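You operate a simulated robot arm through the tools that you are given. There is no shell and no other tool. Be economical: measure what you need, move in short steps, check, and stop when the job is done.

You are at the controls of a simulated robot arm. One attempt, no reset.

Task
Fill and bleed the empty orange pot, then switch the flow to it.
Fine: shut its drain, hold FILL with its vent open till it is full, shut the vent, then swing the lever.

Only the result counts: the job must be done as asked and must still hold three seconds after the hand-in. Knocking over, shifting, dropping, spilling or breaking anything else fails it.

Robot
A 7-joint arm with a two-finger parallel gripper, fixed in place. Base frame: the origin is at the foot of the arm, x ahead of it, y to its left, z up; the work surface is at about z = 860. Units: mm, rad, N and s.
With the tool pointing down near the work surface it reaches from about 240 to 680 mm from the base axis. Its first joint turns from -1.152 to 1.152 rad. Payload 2.4 kg.
Tool frame: the origin (TCP) lies between the finger pads and is the grasp point; the fingertips stand 30 mm ahead of it; z points along the fingers, y is the line along which they close. The gripper opens to 94 mm. The fingers are 28 mm wide and 10 mm thick; the gripper's body (50 by 96 mm) begins 55 mm behind the TCP.
Orientation is told as [roll, pitch, yaw] about the base's x, y, z axes, in that order, counted from this pose: with the fingers straight down and closing along the base's y, the tool's x points along the base's -x, its y along +y and its z along -z.

Tools
- The arm moves only by the tool play_rows. Its argument "steps" is a list that holds one entry, the list of rows, each a list of 7 numbers: the shift along the tool's x, y, z in units of 150 mm (1.0 is 150 mm), then the turn, a rotation vector about the tool's x, y, z in units of 90 degrees (1.0 is 90 degrees), then the gripper command, from -1 (fully open) to 1 (shut), values between in proportion. In form: [[[tx, ty, tz, ax, ay, az, grip], ...]]. A call has 1 to 10 rows; each row is the pose to reach, as a shift and turn from the pose commanded when the call began, along the tool's axes at that moment. A call with a number of a shift or a turn outside -1 to 1 is refused whole. A row lasts 0.2 s, in which the tool goes at most 50 mm and 0.15 rad; a call with a longer step from one row to the next is refused whole, and so is a gripper value outside its range. Where a pose cannot be reached the arm comes as near as it can. A force on the tool above 70 N (or 10 N above the force at the start of the call, whichever is more), or a blocked arm, ends the call early, and 0.2 s more pass. Each finger travels about 153 mm/s and halts on what it meets, pressing with about 43 N; the grip force reading is that of the motor and also rises with nothing between the fingers. The clock runs only during rows and for 0.2 s after the last one: add rows that repeat a pose to give the fingers time. It gives the time, the measured TCP pose, the force on the tool (base axes), the opening and the grip force at its end, in the units of the frame above (readings bear some noise), with the torque about the TCP (base axes, N m) and any sound that the robot's microphone picked up.
- Cameras (640 x 400 px; columns grow to the right, rows downward): "scene" is fixed at [46.6, 486.7, 1438.1]; the picture's right is [-0.57, -0.82, 0.00], its down [-0.42, 0.29, -0.86] and it looks along [0.70, -0.49, -0.51] (base axes); focal length 320 px, centre (320, 200). "wrist" rides on the gripper at [76, 14, -102] in the tool frame; the picture's right is [-0.18, 0.98, 0.00], its down [-0.75, -0.14, -0.64] and it looks along [-0.63, -0.12, 0.77] (tool axes); focal length 243 px, centre (320, 200). There is no depth. A picture from a camera that has moved, and an enlarged one, comes with that camera's place and axes in the base frame and with its lens. The place of the scene camera against the robot may be out by one fixed shift of up to 18 mm in any direction.
- grab_frame(camera): a new picture of that camera. No time passes.
- enlarge(camera, box): a new picture of the part [left, top, right, bottom] of that camera's present view, enlarged. No time passes.
- job_done(): hands the job in; it is judged then, once.

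Work in short steps. Places have to be worked out from the pictures, the camera data and where the tool is seen: move nearer, look again, correct. Check each grasp and each placing, and mend what went wrong. You have 120 turns and 76 pictures in all, those below and enlarged ones among them. Open the gripper and draw the arm clear of the work before you hand the job in, unless the task says otherwise; then end with one line.

The tools are called by a JSON object that holds its "fn" and its "kwargs". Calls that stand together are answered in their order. play_rows: Moves the arm, as the interface text tells. Its arguments: {"type":"object","properties":{"steps":{"type":"array"}},"required":["steps"]} The other tools are called the same way: grab_frame (camera) takes a picture; enlarge (camera, box) takes an enlarged picture of a part of a camera's view; job_done () hands the job in.

At the start:

```text
time: 0.0
position: [381.9, 14.4, 1302.7]
ee_rot: [0.0, 0.0, 0.001]
wrist_force: [-0.2, 0.0, -0.4]
ft_torque: [0.0, -0.03, 0.03]
width: 94.0
gripper_force: 0.1
```

scene: 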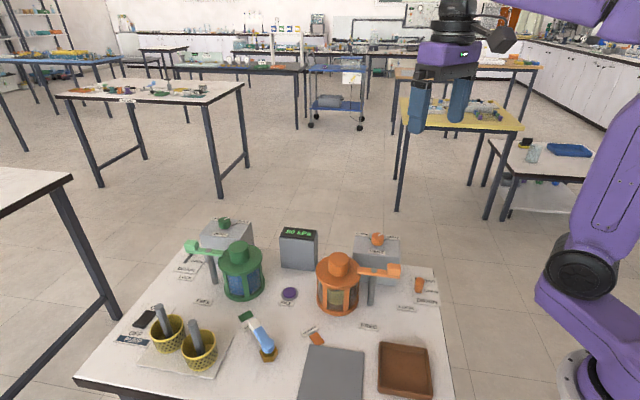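
wrist: 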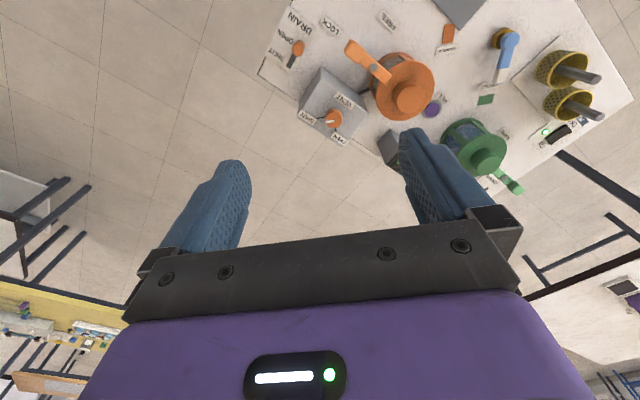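

I start by enlarging the views of the bench to identify the controls.

{"fn": "enlarge", "kwargs": {"camera": "scene", "box": [270, 210, 450, 330]}}

{"fn": "enlarge", "kwargs": {"camera": "scene", "box": [90, 200, 300, 340]}}

{"fn": "enlarge", "kwargs": {"camera": "wrist", "box": [250, 0, 640, 220]}}

{"fn": "enlarge", "kwargs": {"camera": "scene", "box": [120, 270, 450, 400]}}

```text
3.33 times, centred on (360, 270) of scene
camera zoom: at [46.6, 486.7, 1438.1], right [-0.57, -0.82, 0.0], down [-0.42, 0.29, -0.86], along [0.7, -0.49, -0.51], focal length 1065 px, centre (187, -33)
```

zoom: 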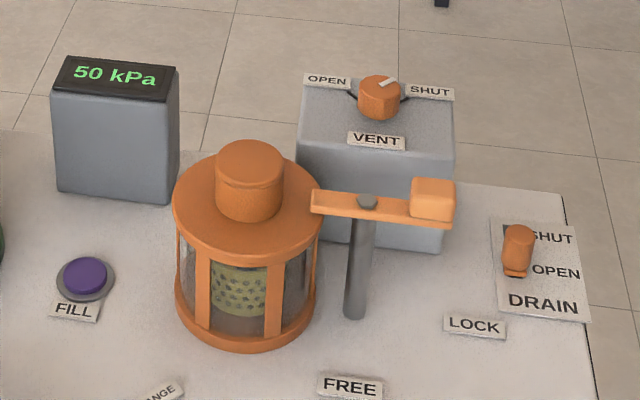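

```text
2.86 times, centred on (195, 270) of scene
camera zoom: at [46.6, 486.7, 1438.1], right [-0.57, -0.82, 0.0], down [-0.42, 0.29, -0.86], along [0.7, -0.49, -0.51], focal length 913 px, centre (677, 0)
```

zoom: 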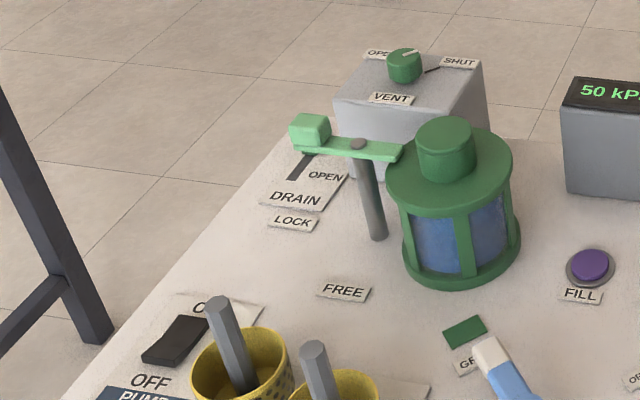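

```text
1.64 times, centred on (445, 110) of wrist
camera zoom: at [305.9, 28.3, 1403.9], right [0.18, 0.98, 0.0], down [0.75, -0.14, 0.64], along [0.63, -0.12, -0.77], focal length 398 px, centre (115, 348)
```

zoom: 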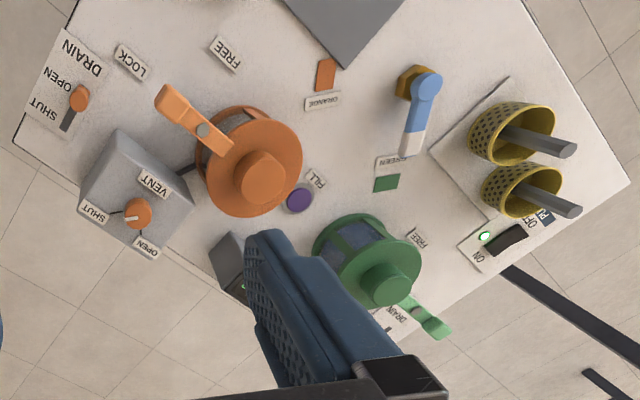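

```text
1.94 times, centred on (285, 335) of scene
camera zoom: at [46.6, 486.7, 1438.1], right [-0.57, -0.82, 0.0], down [-0.42, 0.29, -0.86], along [0.7, -0.49, -0.51], focal length 620 px, centre (388, -62)
```

zoom: 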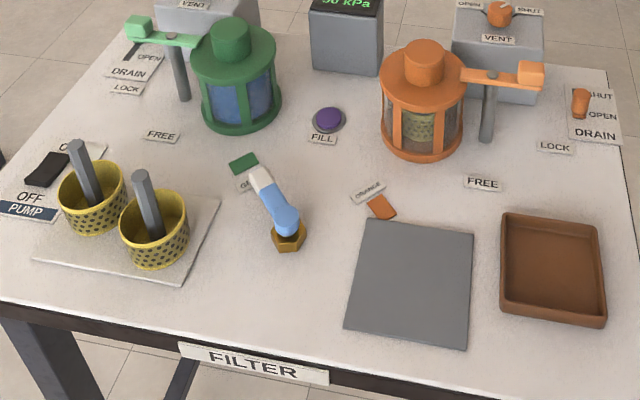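

The bench layout is clear: both lids look locked, the pump is on, the blue lever points at GREEN, and the orange drain appears to be at OPEN. I move down towards the orange drain and vent for a closer look.

{"fn": "play_rows", "kwargs": {"steps": [[[0.07, -0.03, 0.25, 0, 0, 0, -1], [0.14, -0.06, 0.5, 0, 0, 0, -0.5], [0.21, -0.09, 0.75, 0, 0, 0, 0], [0.28, -0.1, 1.0, 0, 0, 0, 0.5], [0.28, -0.1, 1.0, 0, 0, 0, 1], [0.28, -0.1, 1.0, 0, 0, 0, 1]]]}}

{"fn": "grab_frame", "kwargs": {"camera": "wrist"}}

```text
time: 1.4
position: [340.4, -0.6, 1150.4]
ee_rot: [0.001, 0.0, 0.0]
wrist_force: [0.0, -0.3, 0.4]
ft_torque: [0.02, 0.02, 0.0]
width: 0.1
gripper_force: 33.2
```

```text
69 pictures are left
camera wrist: at [263.8, 13.8, 1252.6], right [0.18, 0.98, 0.0], down [0.75, -0.14, 0.64], along [0.63, -0.12, -0.77], focal length 243 px, centre (320, 200)
```

wrist: 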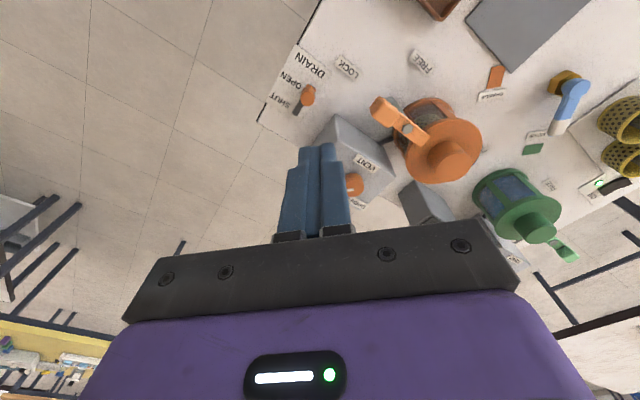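

{"fn": "enlarge", "kwargs": {"camera": "wrist", "box": [250, 40, 400, 220]}}

{"fn": "enlarge", "kwargs": {"camera": "scene", "box": [350, 220, 450, 310]}}

```text
2.22 times, centred on (325, 130) of wrist
camera zoom: at [263.8, 13.8, 1252.6], right [0.18, 0.98, 0.0], down [0.75, -0.14, 0.64], along [0.63, -0.12, -0.77], focal length 539 px, centre (309, 356)
```

zoom: 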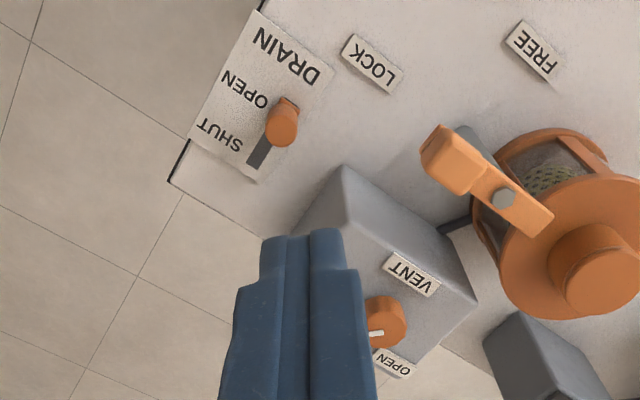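

```text
4.44 times, centred on (400, 265) of scene
camera zoom: at [46.6, 486.7, 1438.1], right [-0.57, -0.82, 0.0], down [-0.42, 0.29, -0.86], along [0.7, -0.49, -0.51], focal length 1420 px, centre (-36, -89)
```

zoom: 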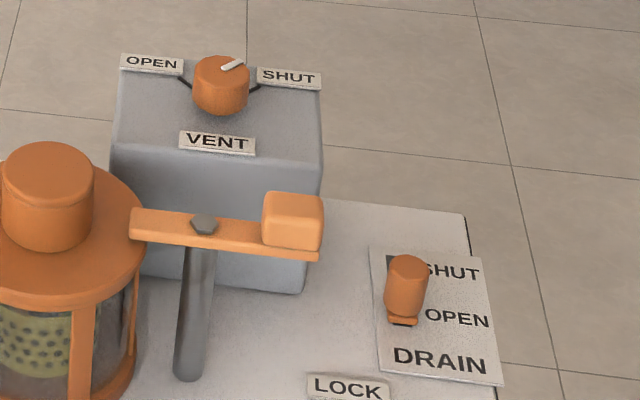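

The orange vent mark points at SHUT (−y), with OPEN towards +x. The drain knob sits at OPEN at about (366,−21), and SHUT lies along the slot towards (+0.7,−0.7). I yaw 45° with closed fingers, so the flat of the fingers can push the knob, and descend behind it.

{"fn": "play_rows", "kwargs": {"steps": [[[0, 0, 0.17, 0, 0, -0.0833, 1], [0, 0, 0.34, 0, 0, -0.1667, 1], [0, 0, 0.5, 0, 0, -0.25, 1], [0.0, 0.0, 0.67, 0, 0, -0.333, 1], [0.01, 0, 0.84, 0, 0, -0.4167, 1], [0.015, 0.0, 1.0, 0, 0, -0.5, 1]]]}}

{"fn": "grab_frame", "kwargs": {"camera": "wrist"}}

{"fn": "enlarge", "kwargs": {"camera": "scene", "box": [330, 180, 470, 310]}}

```text
time: 2.8
position: [335.6, -0.4, 1004.0]
ee_rot: [0.0, 0.001, 0.788]
wrist_force: [-0.3, -0.6, -0.1]
ft_torque: [0.0, -0.01, 0.02]
width: 0.0
gripper_force: 33.0
```

```text
66 pictures are left
camera wrist: at [272.3, -44.0, 1106.1], right [-0.57, 0.82, 0.0], down [0.63, 0.43, 0.64], along [0.53, 0.36, -0.77], focal length 243 px, centre (320, 200)
```

wrist: 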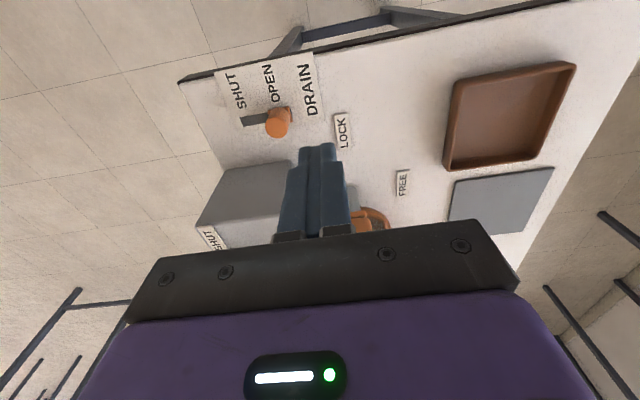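

```text
3.08 times, centred on (400, 245) of scene
camera zoom: at [46.6, 486.7, 1438.1], right [-0.57, -0.82, 0.0], down [-0.42, 0.29, -0.86], along [0.7, -0.49, -0.51], focal length 983 px, centre (74, 62)
```

zoom: 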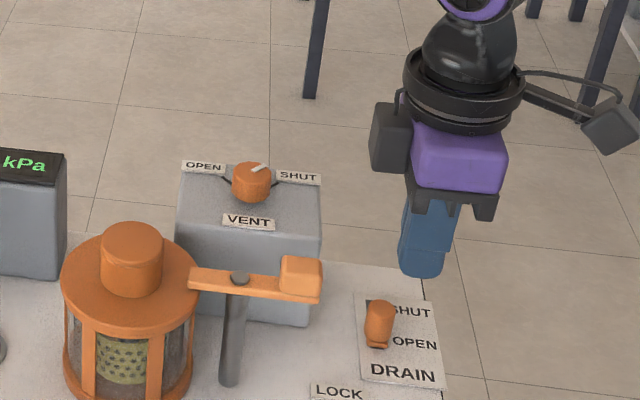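

The drain knob foot is at about (367,−21), standing at the OPEN end of the slot. I lower the closed fingers behind it.

{"fn": "play_rows", "kwargs": {"steps": [[[-0.054, -0.02, 0.25, 0, 0, 0, 1], [-0.054, -0.02, 0.5, 0, 0, 0, 1], [-0.054, -0.02, 0.68, 0, 0, 0, 1], [-0.054, -0.02, 0.68, 0, 0, 0, 1]]]}}

{"fn": "enlarge", "kwargs": {"camera": "scene", "box": [360, 220, 460, 310]}}

{"fn": "grab_frame", "kwargs": {"camera": "wrist"}}

```text
time: 3.8
position: [344.5, 3.5, 900.8]
ee_rot: [0.001, -0.001, 0.785]
wrist_force: [-0.7, 0.2, -1.2]
ft_torque: [-0.01, 0.0, 0.02]
width: 0.0
gripper_force: 33.3
```

```text
4.44 times, centred on (410, 265) of scene
camera zoom: at [46.6, 486.7, 1438.1], right [-0.57, -0.82, 0.0], down [-0.42, 0.29, -0.86], along [0.7, -0.49, -0.51], focal length 1420 px, centre (-80, -89)
```

zoom: 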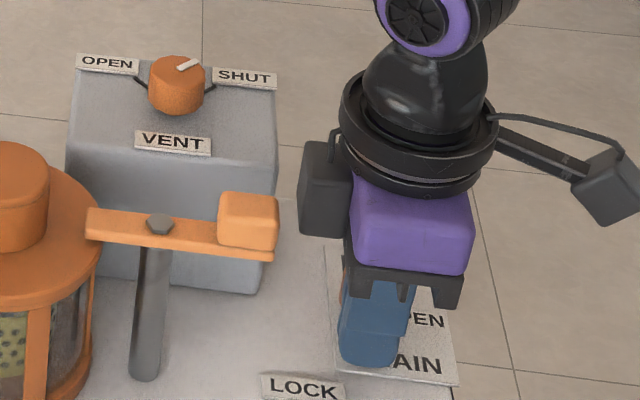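

```text
63 pictures are left
camera wrist: at [280.1, -40.3, 1003.1], right [-0.56, 0.83, 0.0], down [0.63, 0.43, 0.64], along [0.53, 0.36, -0.77], focal length 243 px, centre (320, 200)
```

wrist: 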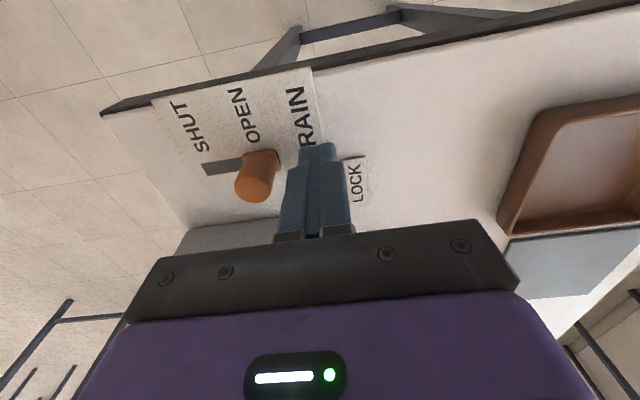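

The fingers stand just behind the knob, in line with the slot to within a few mm. I push along −tool y in small steps.

{"fn": "play_rows", "kwargs": {"steps": [[[0.027, -0.05, 0, 0, 0, 0, 1], [0.027, -0.1, 0, 0, 0, 0, 1], [0.027, -0.15, 0, 0, 0, 0, 1], [0.027, -0.2, 0, 0, 0, 0, 1]]]}}

{"fn": "grab_frame", "kwargs": {"camera": "wrist"}}

```text
time: 4.8
position: [363.1, -20.5, 900.3]
ee_rot: [0.001, 0.0, 0.784]
wrist_force: [-1.2, -0.3, 0.4]
ft_torque: [0.01, 0.03, 0.0]
width: 0.0
gripper_force: 32.7
```

```text
62 pictures are left
camera wrist: at [298.8, -64.8, 1002.5], right [-0.56, 0.83, 0.0], down [0.63, 0.43, 0.64], along [0.53, 0.36, -0.77], focal length 243 px, centre (320, 200)
```

wrist: 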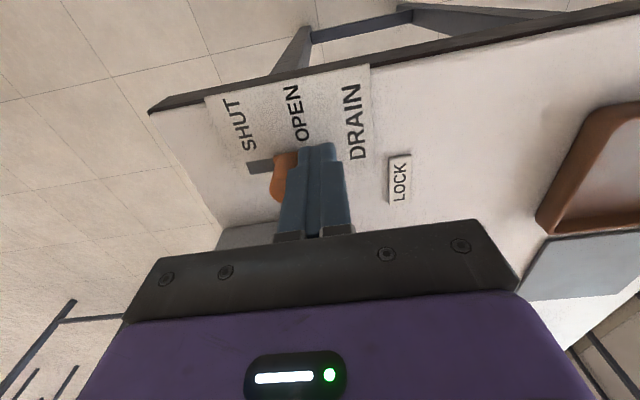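

The knob is sliding with the fingers under little force. I keep pushing in small increments.

{"fn": "play_rows", "kwargs": {"steps": [[[0, -0.03, 0, 0, 0, 0, 1], [0, -0.06, 0, 0, 0, 0, 1], [0, -0.09, 0, 0, 0, 0, 1], [0, -0.11, 0, 0, 0, 0, 1]]]}}

{"fn": "grab_frame", "kwargs": {"camera": "wrist"}}

```text
time: 5.8
position: [374.9, -34.6, 900.2]
ee_rot: [0.0, 0.0, 0.785]
wrist_force: [0.1, 1.1, -1.3]
ft_torque: [0.02, 0.0, 0.01]
width: 0.0
gripper_force: 33.3
```

```text
61 pictures are left
camera wrist: at [311.8, -77.2, 1002.6], right [-0.56, 0.83, 0.0], down [0.63, 0.43, 0.64], along [0.53, 0.36, -0.77], focal length 243 px, centre (320, 200)
```

wrist: 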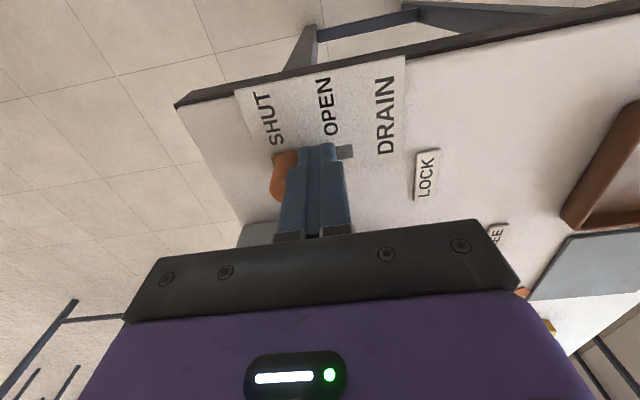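

Now the knob is beside the SHUT label and the far slot end is hidden. I give it a little more push to check whether it is at the stop.

{"fn": "play_rows", "kwargs": {"steps": [[[0, -0.02, 0, 0, 0, 0, 1], [0, -0.04, 0, 0, 0, 0, 1], [0, -0.05, 0, 0, 0, 0, 1]]]}}

{"fn": "enlarge", "kwargs": {"camera": "wrist", "box": [200, 60, 440, 240]}}

```text
time: 6.6
position: [381.0, -36.8, 899.1]
ee_rot: [0.001, 0.004, 0.789]
wrist_force: [-7.3, 10.7, 3.8]
ft_torque: [0.14, 0.01, 0.04]
width: 0.0
gripper_force: 33.2
```

```text
2.22 times, centred on (320, 150) of wrist
camera zoom: at [317.6, -81.0, 1002.1], right [-0.57, 0.82, 0.0], down [0.63, 0.43, 0.64], along [0.53, 0.36, -0.77], focal length 539 px, centre (320, 311)
```

zoom: 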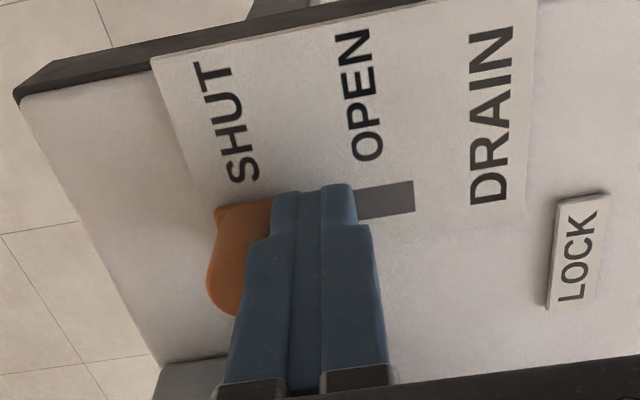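

The force rose to about 13 N and the knob stopped at the SHUT end, so the drain is shut. I back off, rise, and start turning back for the vent.

{"fn": "play_rows", "kwargs": {"steps": [[[0, 0.06, 0, 0, 0, 0, 1], [0, 0.06, -0.3, 0, 0, 0, 1], [0, 0.06, -0.6, 0, 0, 0, 1], [0, 0.06, -0.9, 0, 0, 0.09, 1], [0, 0.06, -1, 0, 0, 0.18, 1], [0, 0.06, -1, 0, 0, 0.27, 1], [0, 0.06, -1, 0, 0, 0.36, 1], [0, 0.06, -1, 0, 0, 0.45, 1], [0, 0.06, -1, 0, 0, 0.5, 1]]]}}

{"fn": "grab_frame", "kwargs": {"camera": "wrist"}}

{"fn": "enlarge", "kwargs": {"camera": "scene", "box": [340, 210, 460, 310]}}

```text
time: 8.6
position: [374.0, -32.6, 1051.4]
ee_rot: [0.0, 0.0, -0.003]
wrist_force: [0.6, -0.2, -0.4]
ft_torque: [-0.02, -0.01, 0.0]
width: 0.1
gripper_force: 33.1
```

```text
59 pictures are left
camera wrist: at [298.5, -17.9, 1152.5], right [0.19, 0.98, 0.0], down [0.75, -0.14, 0.64], along [0.63, -0.12, -0.77], focal length 243 px, centre (320, 200)
```

wrist: 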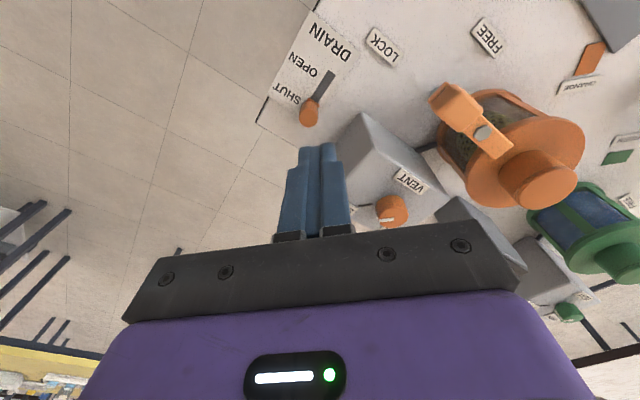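

```text
4.00 times, centred on (400, 260) of scene
camera zoom: at [46.6, 486.7, 1438.1], right [-0.57, -0.82, 0.0], down [-0.42, 0.29, -0.86], along [0.7, -0.49, -0.51], focal length 1278 px, centre (0, -40)
```

zoom: 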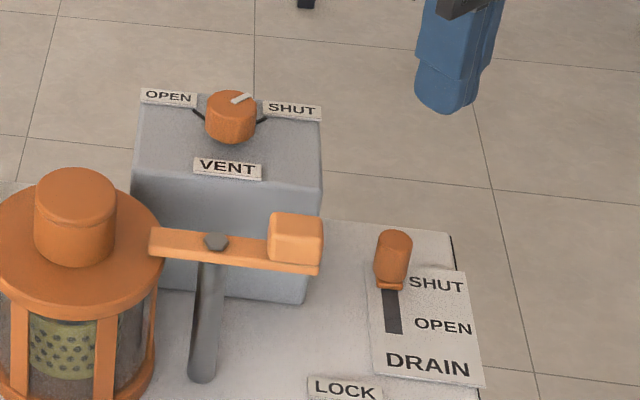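

The drain is clearly at SHUT now. The vent knob top is at about (474,22,970), so I move above it opened and yawed −45°, to leave room for a +90° turn.

{"fn": "play_rows", "kwargs": {"steps": [[[-0.1, 0.06, 0, 0, 0, 0.08, 0], [-0.2, 0.12, 0, 0, 0, 0.16, -0.3], [-0.33, 0.18, 0, 0, 0, 0.25, -0.3], [-0.45, 0.25, 0, 0, 0, 0.33, -0.3], [-0.57, 0.31, 0, 0, 0, 0.42, -0.3], [-0.667, 0.367, 0, 0, 0, 0.5, -0.3], [-0.667, 0.367, 0, 0, 0, 0.5, -0.3]]]}}

{"fn": "grab_frame", "kwargs": {"camera": "wrist"}}

{"fn": "enlarge", "kwargs": {"camera": "scene", "box": [300, 160, 460, 280]}}

```text
time: 10.2
position: [475.5, 21.1, 1051.1]
ee_rot: [-0.001, 0.001, -0.789]
wrist_force: [-1.0, 0.6, -0.5]
ft_torque: [0.03, 0.0, 0.02]
width: 61.2
gripper_force: 0.1
```

```text
57 pictures are left
camera wrist: at [431.1, 86.0, 1152.2], right [0.83, 0.56, 0.0], down [0.43, -0.63, 0.64], along [0.36, -0.53, -0.77], focal length 243 px, centre (320, 200)
```

wrist: 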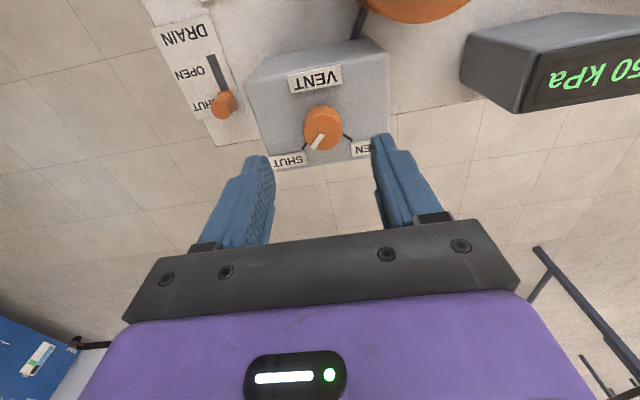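

```text
3.33 times, centred on (380, 220) of scene
camera zoom: at [46.6, 486.7, 1438.1], right [-0.57, -0.82, 0.0], down [-0.42, 0.29, -0.86], along [0.7, -0.49, -0.51], focal length 1065 px, centre (120, 133)
```

zoom: 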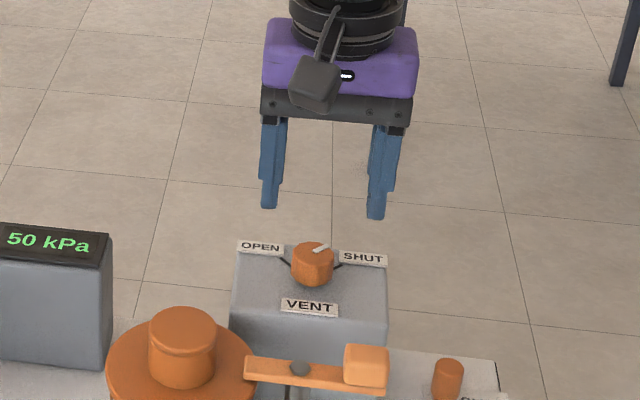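

The knob is nearly centred between the fingers, at about (478,21) with its top at about z 965. I descend so the tips are near z 952 and then check.

{"fn": "play_rows", "kwargs": {"steps": [[[-0.016, 0.012, 0.2, 0, 0, 0, -0.3], [-0.016, 0.012, 0.4, 0, 0, 0, -0.3], [-0.016, 0.012, 0.46, 0, 0, 0, -0.3], [-0.016, 0.012, 0.46, 0, 0, 0, -0.3]]]}}

{"fn": "grab_frame", "kwargs": {"camera": "wrist"}}

{"fn": "enlarge", "kwargs": {"camera": "scene", "box": [320, 190, 440, 280]}}

```text
time: 11.1
position: [477.7, 20.6, 984.9]
ee_rot: [0.001, -0.003, -0.786]
wrist_force: [-7.3, 0.7, 12.1]
ft_torque: [-0.15, 0.63, -0.11]
width: 63.8
gripper_force: 2.9
stopped in row 4: the force on the tool passed its limit at 76 N (the readings are from after the stop); the commanded pose is now the measured one
```

```text
55 pictures are left
camera wrist: at [433.9, 85.5, 1087.0], right [0.83, 0.56, 0.0], down [0.43, -0.63, 0.64], along [0.37, -0.53, -0.77], focal length 243 px, centre (320, 200)
```

wrist: 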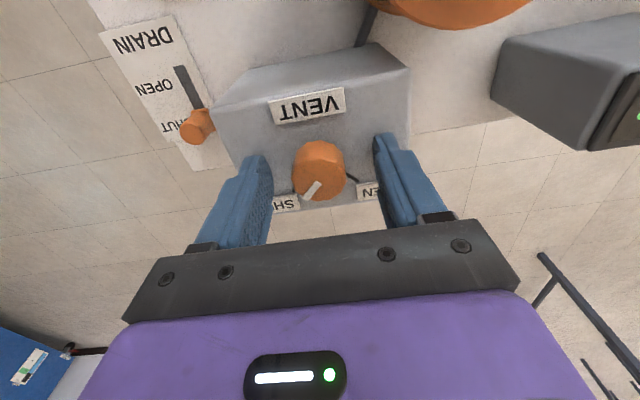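

```text
4.44 times, centred on (380, 235) of scene
camera zoom: at [46.2, 486.7, 1438.1], right [-0.57, -0.82, 0.0], down [-0.42, 0.29, -0.86], along [0.7, -0.49, -0.51], focal length 1420 px, centre (53, 44)
```

zoom: 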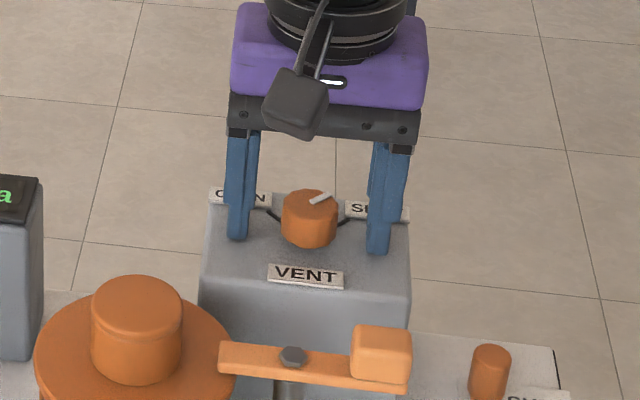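

The fingertips touched the box top at about z 955, so I rise 5 mm. The scene view shows the knob centred between the fingers, so I close on it.

{"fn": "play_rows", "kwargs": {"steps": [[[0, 0, -0.035, 0, 0, 0, -0.3], [0, 0, -0.035, 0, 0, 0, 0.3], [0, 0, -0.035, 0, 0, 0, 0.6], [0, 0, -0.035, 0, 0, 0, 1], [0, 0, -0.035, 0, 0, 0, 1]]]}}

{"fn": "enlarge", "kwargs": {"camera": "scene", "box": [320, 190, 440, 280]}}

```text
time: 12.3
position: [479.1, 20.5, 990.2]
ee_rot: [0.004, -0.003, -0.785]
wrist_force: [-3.0, -6.1, -0.6]
ft_torque: [-0.66, 0.41, 0.05]
width: 28.7
gripper_force: 45.1
```

```text
4.44 times, centred on (380, 235) of scene
camera zoom: at [46.5, 486.5, 1438.1], right [-0.57, -0.82, 0.0], down [-0.42, 0.29, -0.86], along [0.7, -0.49, -0.51], focal length 1420 px, centre (53, 44)
```

zoom: 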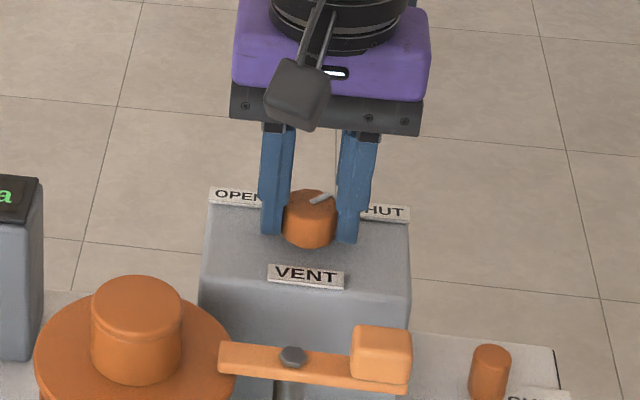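

The knob is gripped at 28.7 mm. I turn it +90° (counter-clockwise from above) towards OPEN, with most of the turn in this call.

{"fn": "play_rows", "kwargs": {"steps": [[[0, 0, 0, 0, 0, -0.09, 1], [0, 0, 0, 0, 0, -0.18, 1], [0, 0, 0, 0, 0, -0.27, 1], [0, 0, 0, 0, 0, -0.36, 1], [0, 0, 0, 0, 0, -0.45, 1], [0, 0, 0, 0, 0, -0.54, 1], [0, 0, 0, 0, 0, -0.63, 1], [0, 0, 0, 0, 0, -0.72, 1], [0, 0, 0, 0, 0, -0.81, 1], [0, 0, 0, 0, 0, -0.9, 1]]]}}

{"fn": "enlarge", "kwargs": {"camera": "scene", "box": [320, 190, 440, 280]}}

{"fn": "grab_frame", "kwargs": {"camera": "wrist"}}

```text
time: 14.5
position: [478.8, 22.8, 990.7]
ee_rot: [-0.005, -0.005, 0.633]
wrist_force: [-9.2, 6.4, -1.1]
ft_torque: [1.35, -0.23, -0.07]
width: 28.7
gripper_force: 44.9
```

```text
4.44 times, centred on (380, 235) of scene
camera zoom: at [46.3, 486.8, 1438.0], right [-0.57, -0.82, 0.0], down [-0.42, 0.29, -0.86], along [0.7, -0.49, -0.51], focal length 1420 px, centre (53, 44)
```

zoom: 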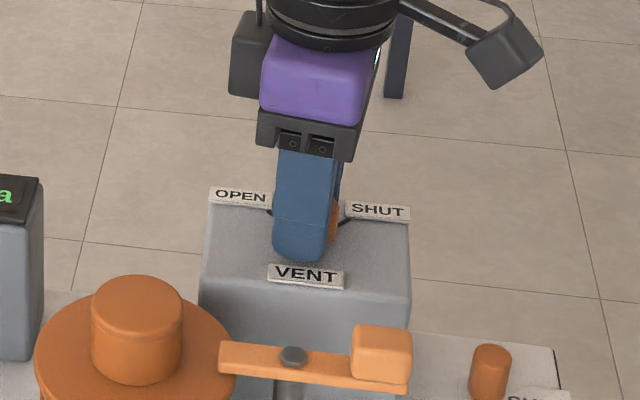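

```text
51 pictures are left
camera wrist: at [408.2, -10.2, 1091.4], right [-0.43, 0.9, 0.0], down [0.69, 0.33, 0.65], along [0.58, 0.28, -0.76], focal length 243 px, centre (320, 200)
```

wrist: 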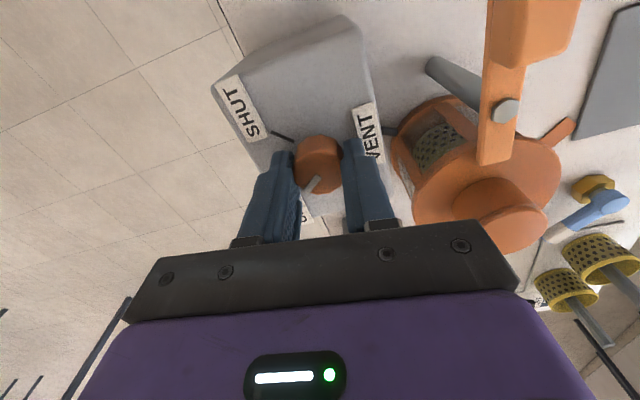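

The mark turned along with the gripper and points close to OPEN. I finish the last degrees and see if there is a stop.

{"fn": "play_rows", "kwargs": {"steps": [[[0, 0, 0, 0, 0, -0.06, 1], [0, 0, 0, 0, 0, -0.11, 1], [0, 0, 0, 0, 0, -0.11, 1]]]}}

{"fn": "enlarge", "kwargs": {"camera": "wrist", "box": [230, 60, 410, 230]}}

```text
time: 15.3
position: [477.7, 24.5, 989.7]
ee_rot: [-0.003, -0.005, 0.804]
wrist_force: [-12.8, 21.0, 9.4]
ft_torque: [0.3, 0.93, -0.75]
width: 28.9
gripper_force: 45.0
```

```text
2.35 times, centred on (320, 145) of wrist
camera zoom: at [414.9, -21.2, 1091.5], right [-0.58, 0.82, 0.0], down [0.62, 0.44, 0.65], along [0.53, 0.37, -0.76], focal length 571 px, centre (320, 329)
```

zoom: 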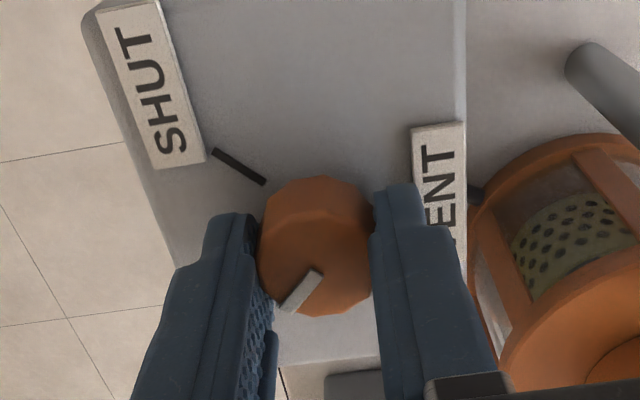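

A resisting torque of −0.75 N m appeared, so the knob is at its stop. I release and lift to check the mark.

{"fn": "play_rows", "kwargs": {"steps": [[[0, 0, 0, 0, 0, 0, 0.2], [0, 0, 0, 0, 0, 0, -0.3], [0, 0, 0, 0, 0, 0, -0.3], [0, 0, -0.2, 0, 0, 0, -0.3], [0, 0, -0.5, 0, 0, 0, -0.3], [0, 0, -0.8, 0, 0, 0, 0], [0, 0, -0.8, 0, 0, 0, 0]]]}}

{"fn": "enlarge", "kwargs": {"camera": "scene", "box": [260, 190, 440, 310]}}

{"fn": "grab_frame", "kwargs": {"camera": "wrist"}}

```text
time: 16.9
position: [476.2, 21.0, 1110.6]
ee_rot: [-0.004, -0.007, 0.8]
wrist_force: [0.4, 0.2, 0.6]
ft_torque: [-0.01, 0.04, 0.02]
width: 47.0
gripper_force: 0.0
```

```text
3.33 times, centred on (350, 250) of scene
camera zoom: at [46.6, 486.7, 1438.1], right [-0.57, -0.82, 0.0], down [-0.42, 0.29, -0.86], along [0.7, -0.49, -0.51], focal length 1065 px, centre (220, 33)
```

zoom: 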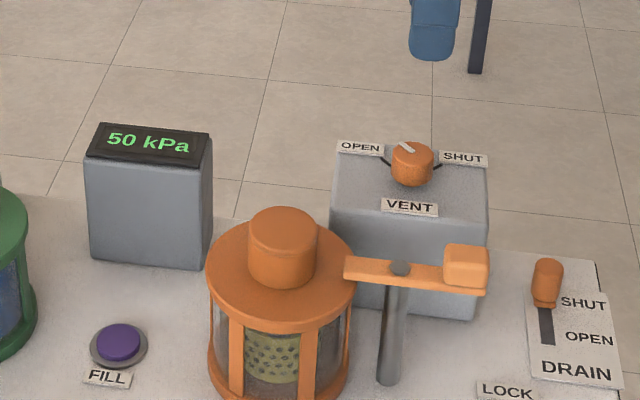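

```text
48 pictures are left
camera wrist: at [411.7, -23.1, 1211.9], right [-0.58, 0.82, 0.0], down [0.62, 0.44, 0.65], along [0.53, 0.37, -0.76], focal length 243 px, centre (320, 200)
```

wrist: 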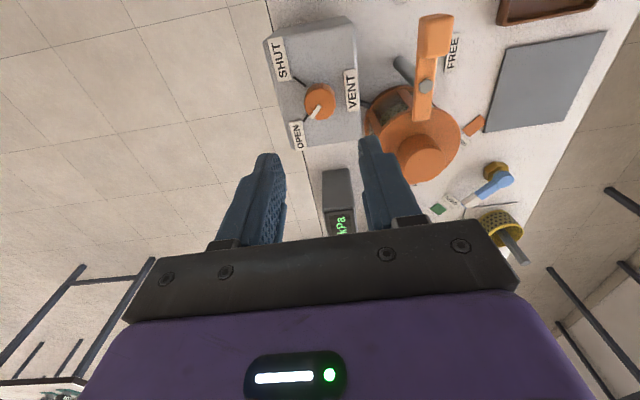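

The vent mark now points at OPEN and the drain is at SHUT. Next is the FILL button at about (530,235), between the two pots. I move there high with fingers closed and yaw about 0.3, to keep the gripper body and camera clear of the lids.

{"fn": "play_rows", "kwargs": {"steps": [[[-0.16, 0.09, -0.1, 0, 0, 0.08, 0.3], [-0.32, 0.18, -0.2, 0, 0, 0.16, 0.7], [-0.48, 0.276, -0.2, 0, 0, 0.24, 1], [-0.637, 0.368, -0.2, 0, 0, 0.318, 1]]]}}

{"fn": "grab_frame", "kwargs": {"camera": "wrist"}}

```text
time: 17.9
position: [502.0, 128.2, 1138.5]
ee_rot: [-0.001, -0.007, 0.3]
wrist_force: [0.2, 0.9, -0.2]
ft_torque: [-0.01, 0.0, 0.02]
width: 0.1
gripper_force: 32.8
```

```text
47 pictures are left
camera wrist: at [424.3, 120.3, 1239.6], right [-0.11, 0.99, 0.0], down [0.76, 0.09, 0.65], along [0.64, 0.07, -0.76], focal length 243 px, centre (320, 200)
```

wrist: 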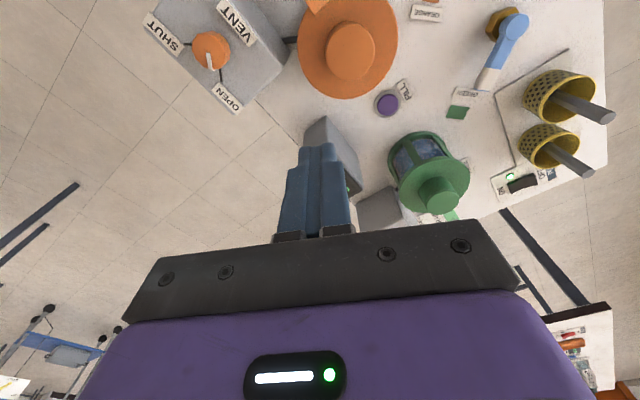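

The FILL button is at about (531,230). I move above it at a safe height and look again.

{"fn": "play_rows", "kwargs": {"steps": [[[-0.13, 0.2, 0, 0, 0, 0, 1], [-0.26, 0.4, 0, 0, 0, 0, 1], [-0.386, 0.592, 0, 0, 0, 0, 1], [-0.386, 0.592, 0.3, 0, 0, 0, 1], [-0.386, 0.592, 0.55, 0, 0, 0, 1], [-0.386, 0.592, 0.55, 0, 0, 0, 1]]]}}

{"fn": "grab_frame", "kwargs": {"camera": "wrist"}}

{"fn": "enlarge", "kwargs": {"camera": "scene", "box": [200, 190, 400, 330]}}

```text
time: 19.3
position: [533.4, 231.7, 1058.4]
ee_rot: [-0.002, -0.006, 0.3]
wrist_force: [0.3, 0.6, 0.5]
ft_torque: [-0.02, 0.0, 0.01]
width: 0.0
gripper_force: 33.1
```

```text
46 pictures are left
camera wrist: at [455.7, 222.8, 1159.1], right [-0.12, 0.99, 0.0], down [0.76, 0.09, 0.65], along [0.64, 0.07, -0.76], focal length 243 px, centre (320, 200)
```

wrist: 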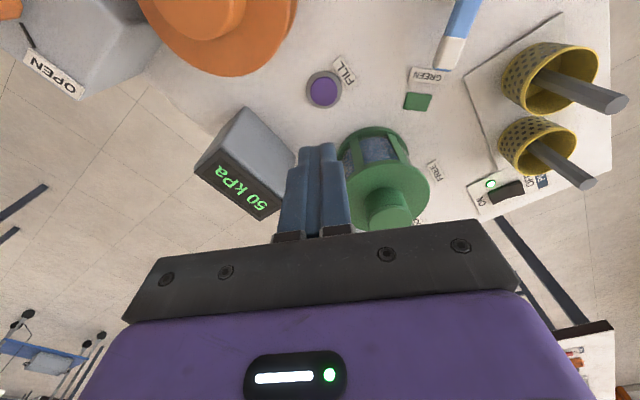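

```text
2.86 times, centred on (300, 260) of scene
camera zoom: at [46.6, 486.7, 1438.1], right [-0.57, -0.82, 0.0], down [-0.42, 0.29, -0.86], along [0.7, -0.49, -0.51], focal length 913 px, centre (377, 29)
```

zoom: 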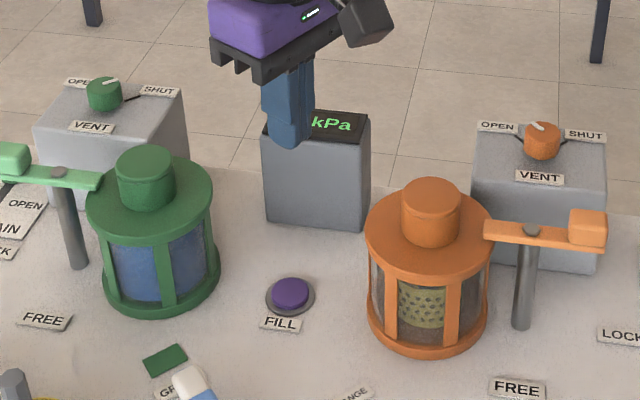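

The tool is right above the FILL button, with both pots clear. I descend to just above the button.

{"fn": "play_rows", "kwargs": {"steps": [[[-0.01, 0.01, 0.3, 0, 0, 0, 1], [-0.01, 0.01, 0.6, 0, 0, 0, 1], [-0.01, 0.01, 0.8, 0, 0, 0, 1], [-0.01, 0.01, 0.92, 0, 0, 0, 1], [-0.01, 0.01, 0.92, 0, 0, 0, 1]]]}}

{"fn": "enlarge", "kwargs": {"camera": "scene", "box": [200, 200, 400, 330]}}

{"fn": "grab_frame", "kwargs": {"camera": "wrist"}}

```text
time: 20.5
position: [534.6, 232.7, 920.3]
ee_rot: [-0.002, -0.007, 0.302]
wrist_force: [0.5, -0.6, 1.6]
ft_torque: [0.01, -0.04, -0.03]
width: 0.0
gripper_force: 33.2
```

```text
3.08 times, centred on (300, 265) of scene
camera zoom: at [46.6, 486.7, 1438.1], right [-0.57, -0.82, 0.0], down [-0.42, 0.29, -0.86], along [0.7, -0.49, -0.51], focal length 983 px, centre (382, 0)
```

zoom: 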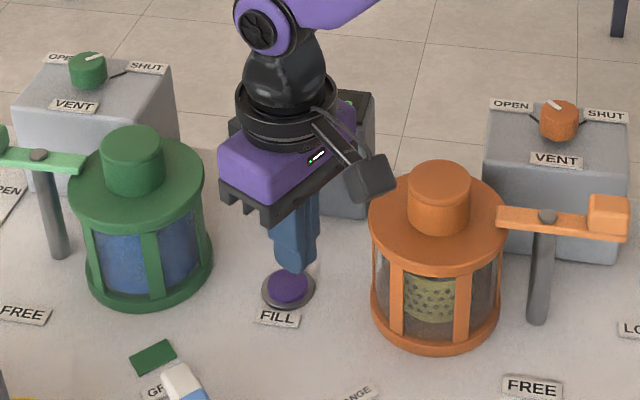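

```text
43 pictures are left
camera wrist: at [455.9, 223.4, 1022.2], right [-0.12, 0.99, 0.0], down [0.76, 0.09, 0.65], along [0.64, 0.07, -0.76], focal length 243 px, centre (320, 200)
```

wrist: 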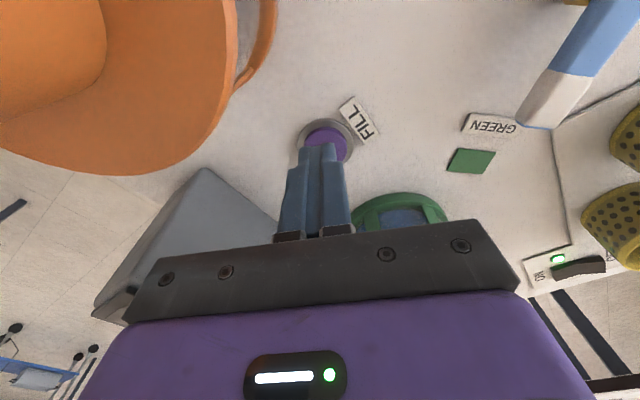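

The button centre is about 4 mm off towards the camera and left. I correct that and lower slowly onto the button.

{"fn": "play_rows", "kwargs": {"steps": [[[0.025, 0.027, 0, 0, 0, 0, 1], [0.025, 0.027, 0.03, 0, 0, 0, 1], [0.025, 0.027, 0.06, 0, 0, 0, 1], [0.025, 0.027, 0.08, 0, 0, 0, 1]]]}}

{"fn": "enlarge", "kwargs": {"camera": "scene", "box": [230, 230, 370, 330]}}

```text
time: 21.5
position: [532.8, 235.0, 908.2]
ee_rot: [-0.004, -0.008, 0.302]
wrist_force: [0.2, 0.4, -0.6]
ft_torque: [0.02, -0.03, -0.01]
width: 0.0
gripper_force: 33.1
```

```text
4.00 times, centred on (300, 280) of scene
camera zoom: at [46.6, 486.7, 1438.1], right [-0.57, -0.82, 0.0], down [-0.42, 0.29, -0.86], along [0.7, -0.49, -0.51], focal length 1278 px, centre (400, -120)
```

zoom: 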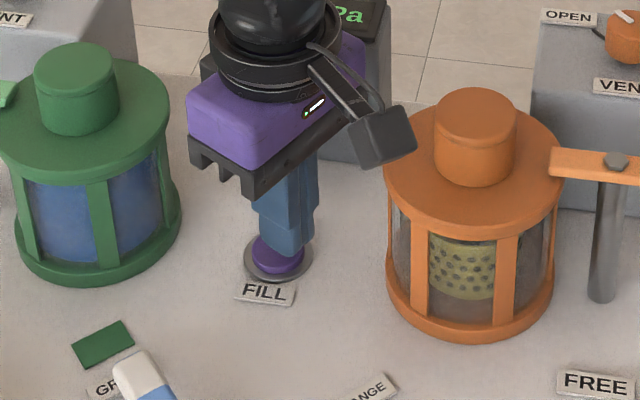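

The tip is just above the button but still about 5 mm off in tool y. I shift and press down in small steps, watching the force.

{"fn": "play_rows", "kwargs": {"steps": [[[0, 0.033, 0, 0, 0, 0, 1], [0, 0.033, 0.015, 0, 0, 0, 1], [0, 0.033, 0.03, 0, 0, 0, 1], [0, 0.033, 0.04, 0, 0, 0, 1]]]}}

{"fn": "enlarge", "kwargs": {"camera": "scene", "box": [230, 230, 370, 330]}}

```text
time: 22.5
position: [529.8, 239.9, 902.6]
ee_rot: [-0.001, -0.008, 0.305]
wrist_force: [0.0, 0.0, -0.2]
ft_torque: [-0.04, 0.03, 0.02]
width: 0.0
gripper_force: 32.7
```

```text
4.00 times, centred on (300, 280) of scene
camera zoom: at [46.6, 486.7, 1438.1], right [-0.57, -0.82, 0.0], down [-0.42, 0.29, -0.86], along [0.7, -0.49, -0.51], focal length 1278 px, centre (400, -120)
```

zoom: 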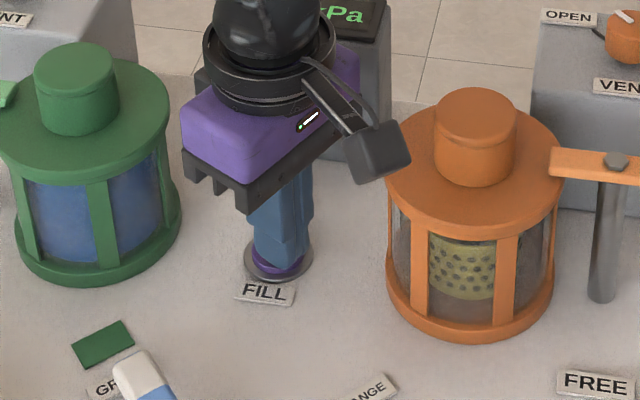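

The tip is well over the button now but still not in contact. I press further.

{"fn": "play_rows", "kwargs": {"steps": [[[0, 0, 0.015, 0, 0, 0, 1], [0, 0, 0.03, 0, 0, 0, 1], [0, 0, 0.04, 0, 0, 0, 1], [0, 0, 0.04, 0, 0, 0, 1]]]}}

{"fn": "enlarge", "kwargs": {"camera": "scene", "box": [230, 210, 370, 330]}}

```text
time: 23.5
position: [530.9, 239.3, 896.4]
ee_rot: [-0.002, -0.008, 0.302]
wrist_force: [-0.6, 1.8, 0.9]
ft_torque: [0.03, 0.04, -0.02]
width: 0.1
gripper_force: 33.2
heard: click
```

```text
3.33 times, centred on (300, 270) of scene
camera zoom: at [46.6, 486.7, 1438.1], right [-0.57, -0.82, 0.0], down [-0.42, 0.29, -0.86], along [0.7, -0.49, -0.51], focal length 1065 px, centre (387, -33)
```

zoom: 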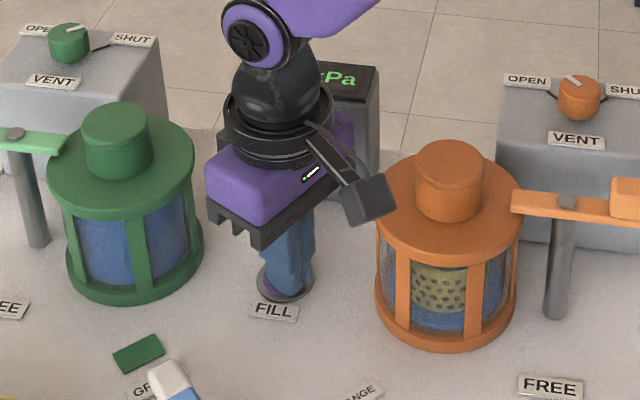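

A click was heard and blue water is rising in the orange pot. I hold for about 1 s and check the level.

{"fn": "play_rows", "kwargs": {"steps": [[[0, 0, 0, 0, 0, 0, 1], [0, 0, 0, 0, 0, 0, 1], [0, 0, 0, 0, 0, 0, 1], [0, 0, 0, 0, 0, 0, 1]]]}}

{"fn": "enlarge", "kwargs": {"camera": "scene", "box": [300, 240, 380, 320]}}

```text
time: 24.5
position: [531.4, 238.8, 896.0]
ee_rot: [-0.002, -0.008, 0.301]
wrist_force: [1.4, -0.1, 1.4]
ft_torque: [-0.01, 0.02, 0.0]
width: 0.0
gripper_force: 33.1
```

```text
5.00 times, centred on (340, 280) of scene
camera zoom: at [46.6, 486.7, 1438.1], right [-0.57, -0.82, 0.0], down [-0.42, 0.29, -0.86], along [0.7, -0.49, -0.51], focal length 1598 px, centre (220, -200)
```

zoom: 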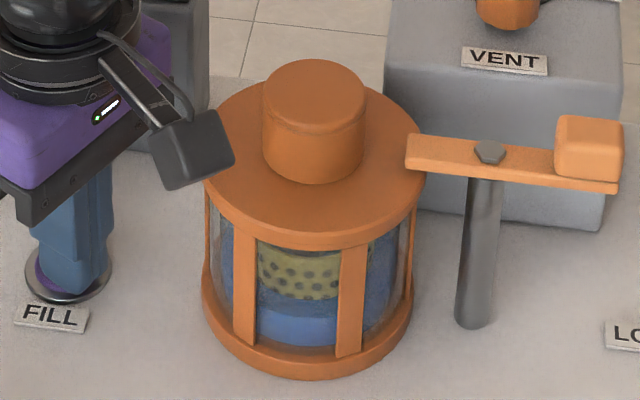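

The level is around half the window. I keep holding.

{"fn": "play_rows", "kwargs": {"steps": [[[0, 0, 0, 0, 0, 0, 1], [0, 0, 0, 0, 0, 0, 1], [0, 0, 0, 0, 0, 0, 1], [0, 0, 0, 0, 0, 0, 1]]]}}

{"fn": "enlarge", "kwargs": {"camera": "scene", "box": [300, 240, 380, 320]}}

```text
time: 25.5
position: [530.9, 239.4, 894.3]
ee_rot: [-0.002, -0.007, 0.302]
wrist_force: [1.3, 0.7, 1.7]
ft_torque: [-0.03, 0.01, 0.0]
width: 0.0
gripper_force: 33.1
```

```text
5.00 times, centred on (340, 280) of scene
camera zoom: at [46.6, 486.7, 1438.1], right [-0.57, -0.82, 0.0], down [-0.42, 0.29, -0.86], along [0.7, -0.49, -0.51], focal length 1598 px, centre (220, -200)
```

zoom: 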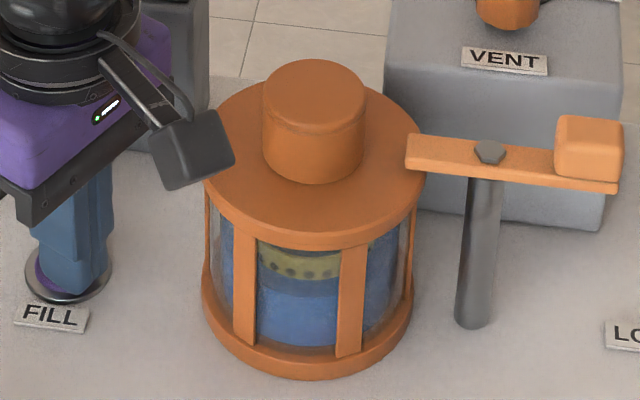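

The level is still rising at about a fifth of the window per second. I hold a bit longer.

{"fn": "play_rows", "kwargs": {"steps": [[[0, 0, 0, 0, 0, 0, 1], [0, 0, 0, 0, 0, 0, 1], [0, 0, 0, 0, 0, 0, 1], [0, 0, 0, 0, 0, 0, 1], [0, 0, 0, 0, 0, 0, 1], [0, 0, 0, 0, 0, 0, 1]]]}}

{"fn": "enlarge", "kwargs": {"camera": "scene", "box": [220, 220, 380, 320]}}

```text
time: 26.9
position: [530.4, 238.6, 895.9]
ee_rot: [-0.001, -0.008, 0.301]
wrist_force: [-0.1, -1.1, 1.2]
ft_torque: [-0.03, 0.02, 0.0]
width: 0.1
gripper_force: 32.5
```

```text
4.00 times, centred on (300, 270) of scene
camera zoom: at [46.6, 486.7, 1438.1], right [-0.57, -0.82, 0.0], down [-0.42, 0.29, -0.86], along [0.7, -0.49, -0.51], focal length 1278 px, centre (400, -80)
```

zoom: 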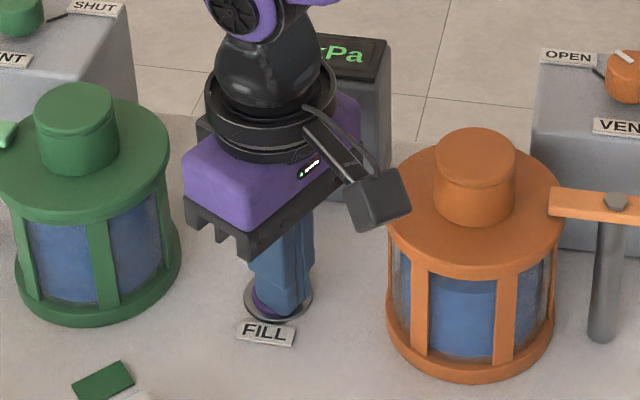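

Nearly full, but the top of the side glass still looks clear. I hold a little longer.

{"fn": "play_rows", "kwargs": {"steps": [[[0, 0, 0, 0, 0, 0, 1], [0, 0, 0, 0, 0, 0, 1], [0, 0, 0, 0, 0, 0, 1]]]}}

{"fn": "enlarge", "kwargs": {"camera": "scene", "box": [310, 250, 370, 320]}}

{"fn": "enlarge", "kwargs": {"camera": "scene", "box": [210, 235, 280, 305]}}

```text
time: 27.7
position: [530.3, 238.7, 895.3]
ee_rot: [-0.002, -0.008, 0.302]
wrist_force: [0.0, -0.3, 0.6]
ft_torque: [-0.02, -0.01, 0.0]
width: 0.0
gripper_force: 33.1
```

```text
5.71 times, centred on (340, 285) of scene
camera zoom: at [46.6, 486.7, 1438.1], right [-0.57, -0.82, 0.0], down [-0.42, 0.29, -0.86], along [0.7, -0.49, -0.51], focal length 1826 px, centre (206, -286)
```

zoom: 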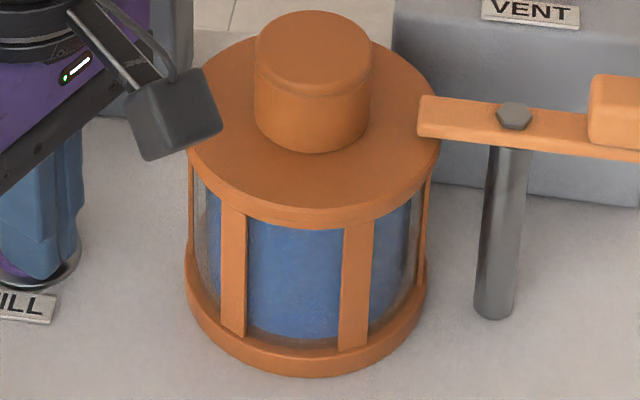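

```text
5.71 times, centred on (245, 270) of scene
camera zoom: at [46.6, 486.7, 1438.1], right [-0.57, -0.82, 0.0], down [-0.42, 0.29, -0.86], along [0.7, -0.49, -0.51], focal length 1826 px, centre (749, -200)
```

zoom: 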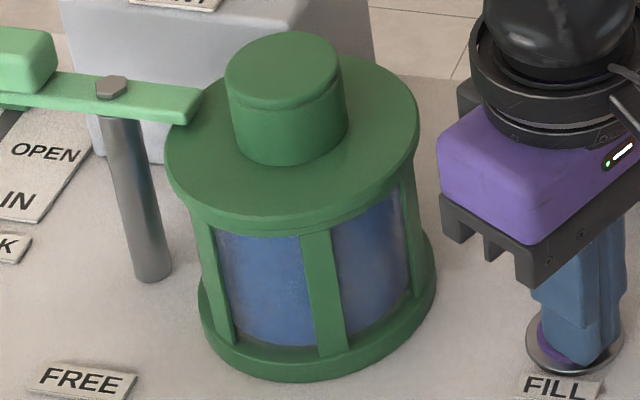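

The visible window is full, but the lid rim hides the last part of the glass. I hold a little longer and listen for a sound of the vent.

{"fn": "play_rows", "kwargs": {"steps": [[[0, 0, 0, 0, 0, 0, 1], [0, 0, 0, 0, 0, 0, 1]]]}}

{"fn": "grab_frame", "kwargs": {"camera": "scene"}}

{"fn": "grab_frame", "kwargs": {"camera": "wrist"}}

```text
time: 28.3
position: [530.7, 238.6, 896.5]
ee_rot: [-0.003, -0.006, 0.301]
wrist_force: [0.1, 0.1, 1.4]
ft_torque: [-0.02, -0.02, 0.01]
width: 0.3
gripper_force: 32.8
```

```text
34 pictures are left
```

scene: 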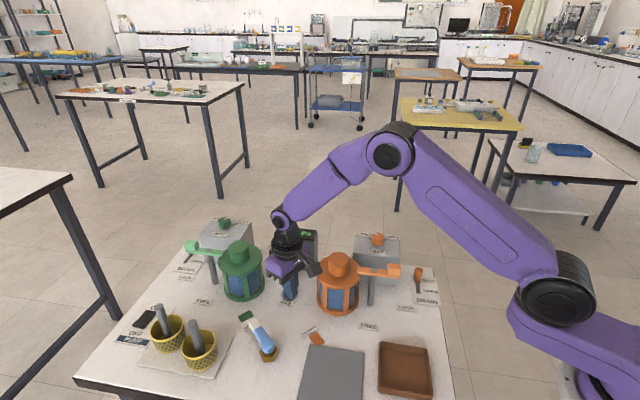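

```text
33 pictures are left
camera wrist: at [452.9, 229.9, 997.1], right [-0.12, 0.99, 0.0], down [0.76, 0.09, 0.65], along [0.64, 0.07, -0.76], focal length 243 px, centre (320, 200)
```

wrist: 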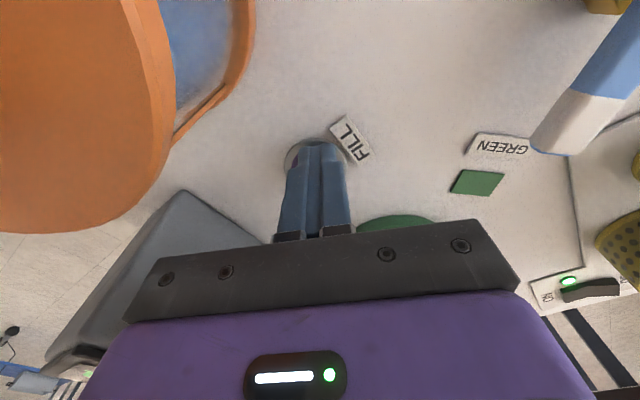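

No new sound and no spill yet. I hold for another second.

{"fn": "play_rows", "kwargs": {"steps": [[[0, 0, 0, 0, 0, 0, 1], [0, 0, 0, 0, 0, 0, 1], [0, 0, 0, 0, 0, 0, 1], [0, 0, 0, 0, 0, 0, 1]]]}}

{"fn": "enlarge", "kwargs": {"camera": "scene", "box": [310, 220, 410, 320]}}

```text
time: 29.3
position: [530.5, 238.1, 897.3]
ee_rot: [-0.002, -0.007, 0.301]
wrist_force: [-0.3, 0.6, 1.1]
ft_torque: [0.02, 0.01, 0.02]
width: 0.1
gripper_force: 32.6
```

```text
4.00 times, centred on (360, 270) of scene
camera zoom: at [46.6, 486.7, 1438.1], right [-0.57, -0.82, 0.0], down [-0.42, 0.29, -0.86], along [0.7, -0.49, -0.51], focal length 1278 px, centre (160, -80)
```

zoom: 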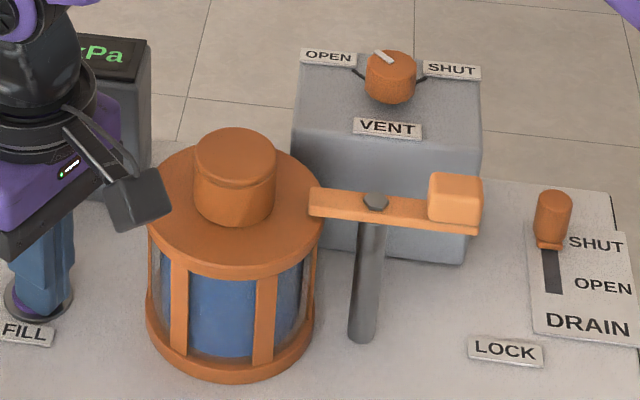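

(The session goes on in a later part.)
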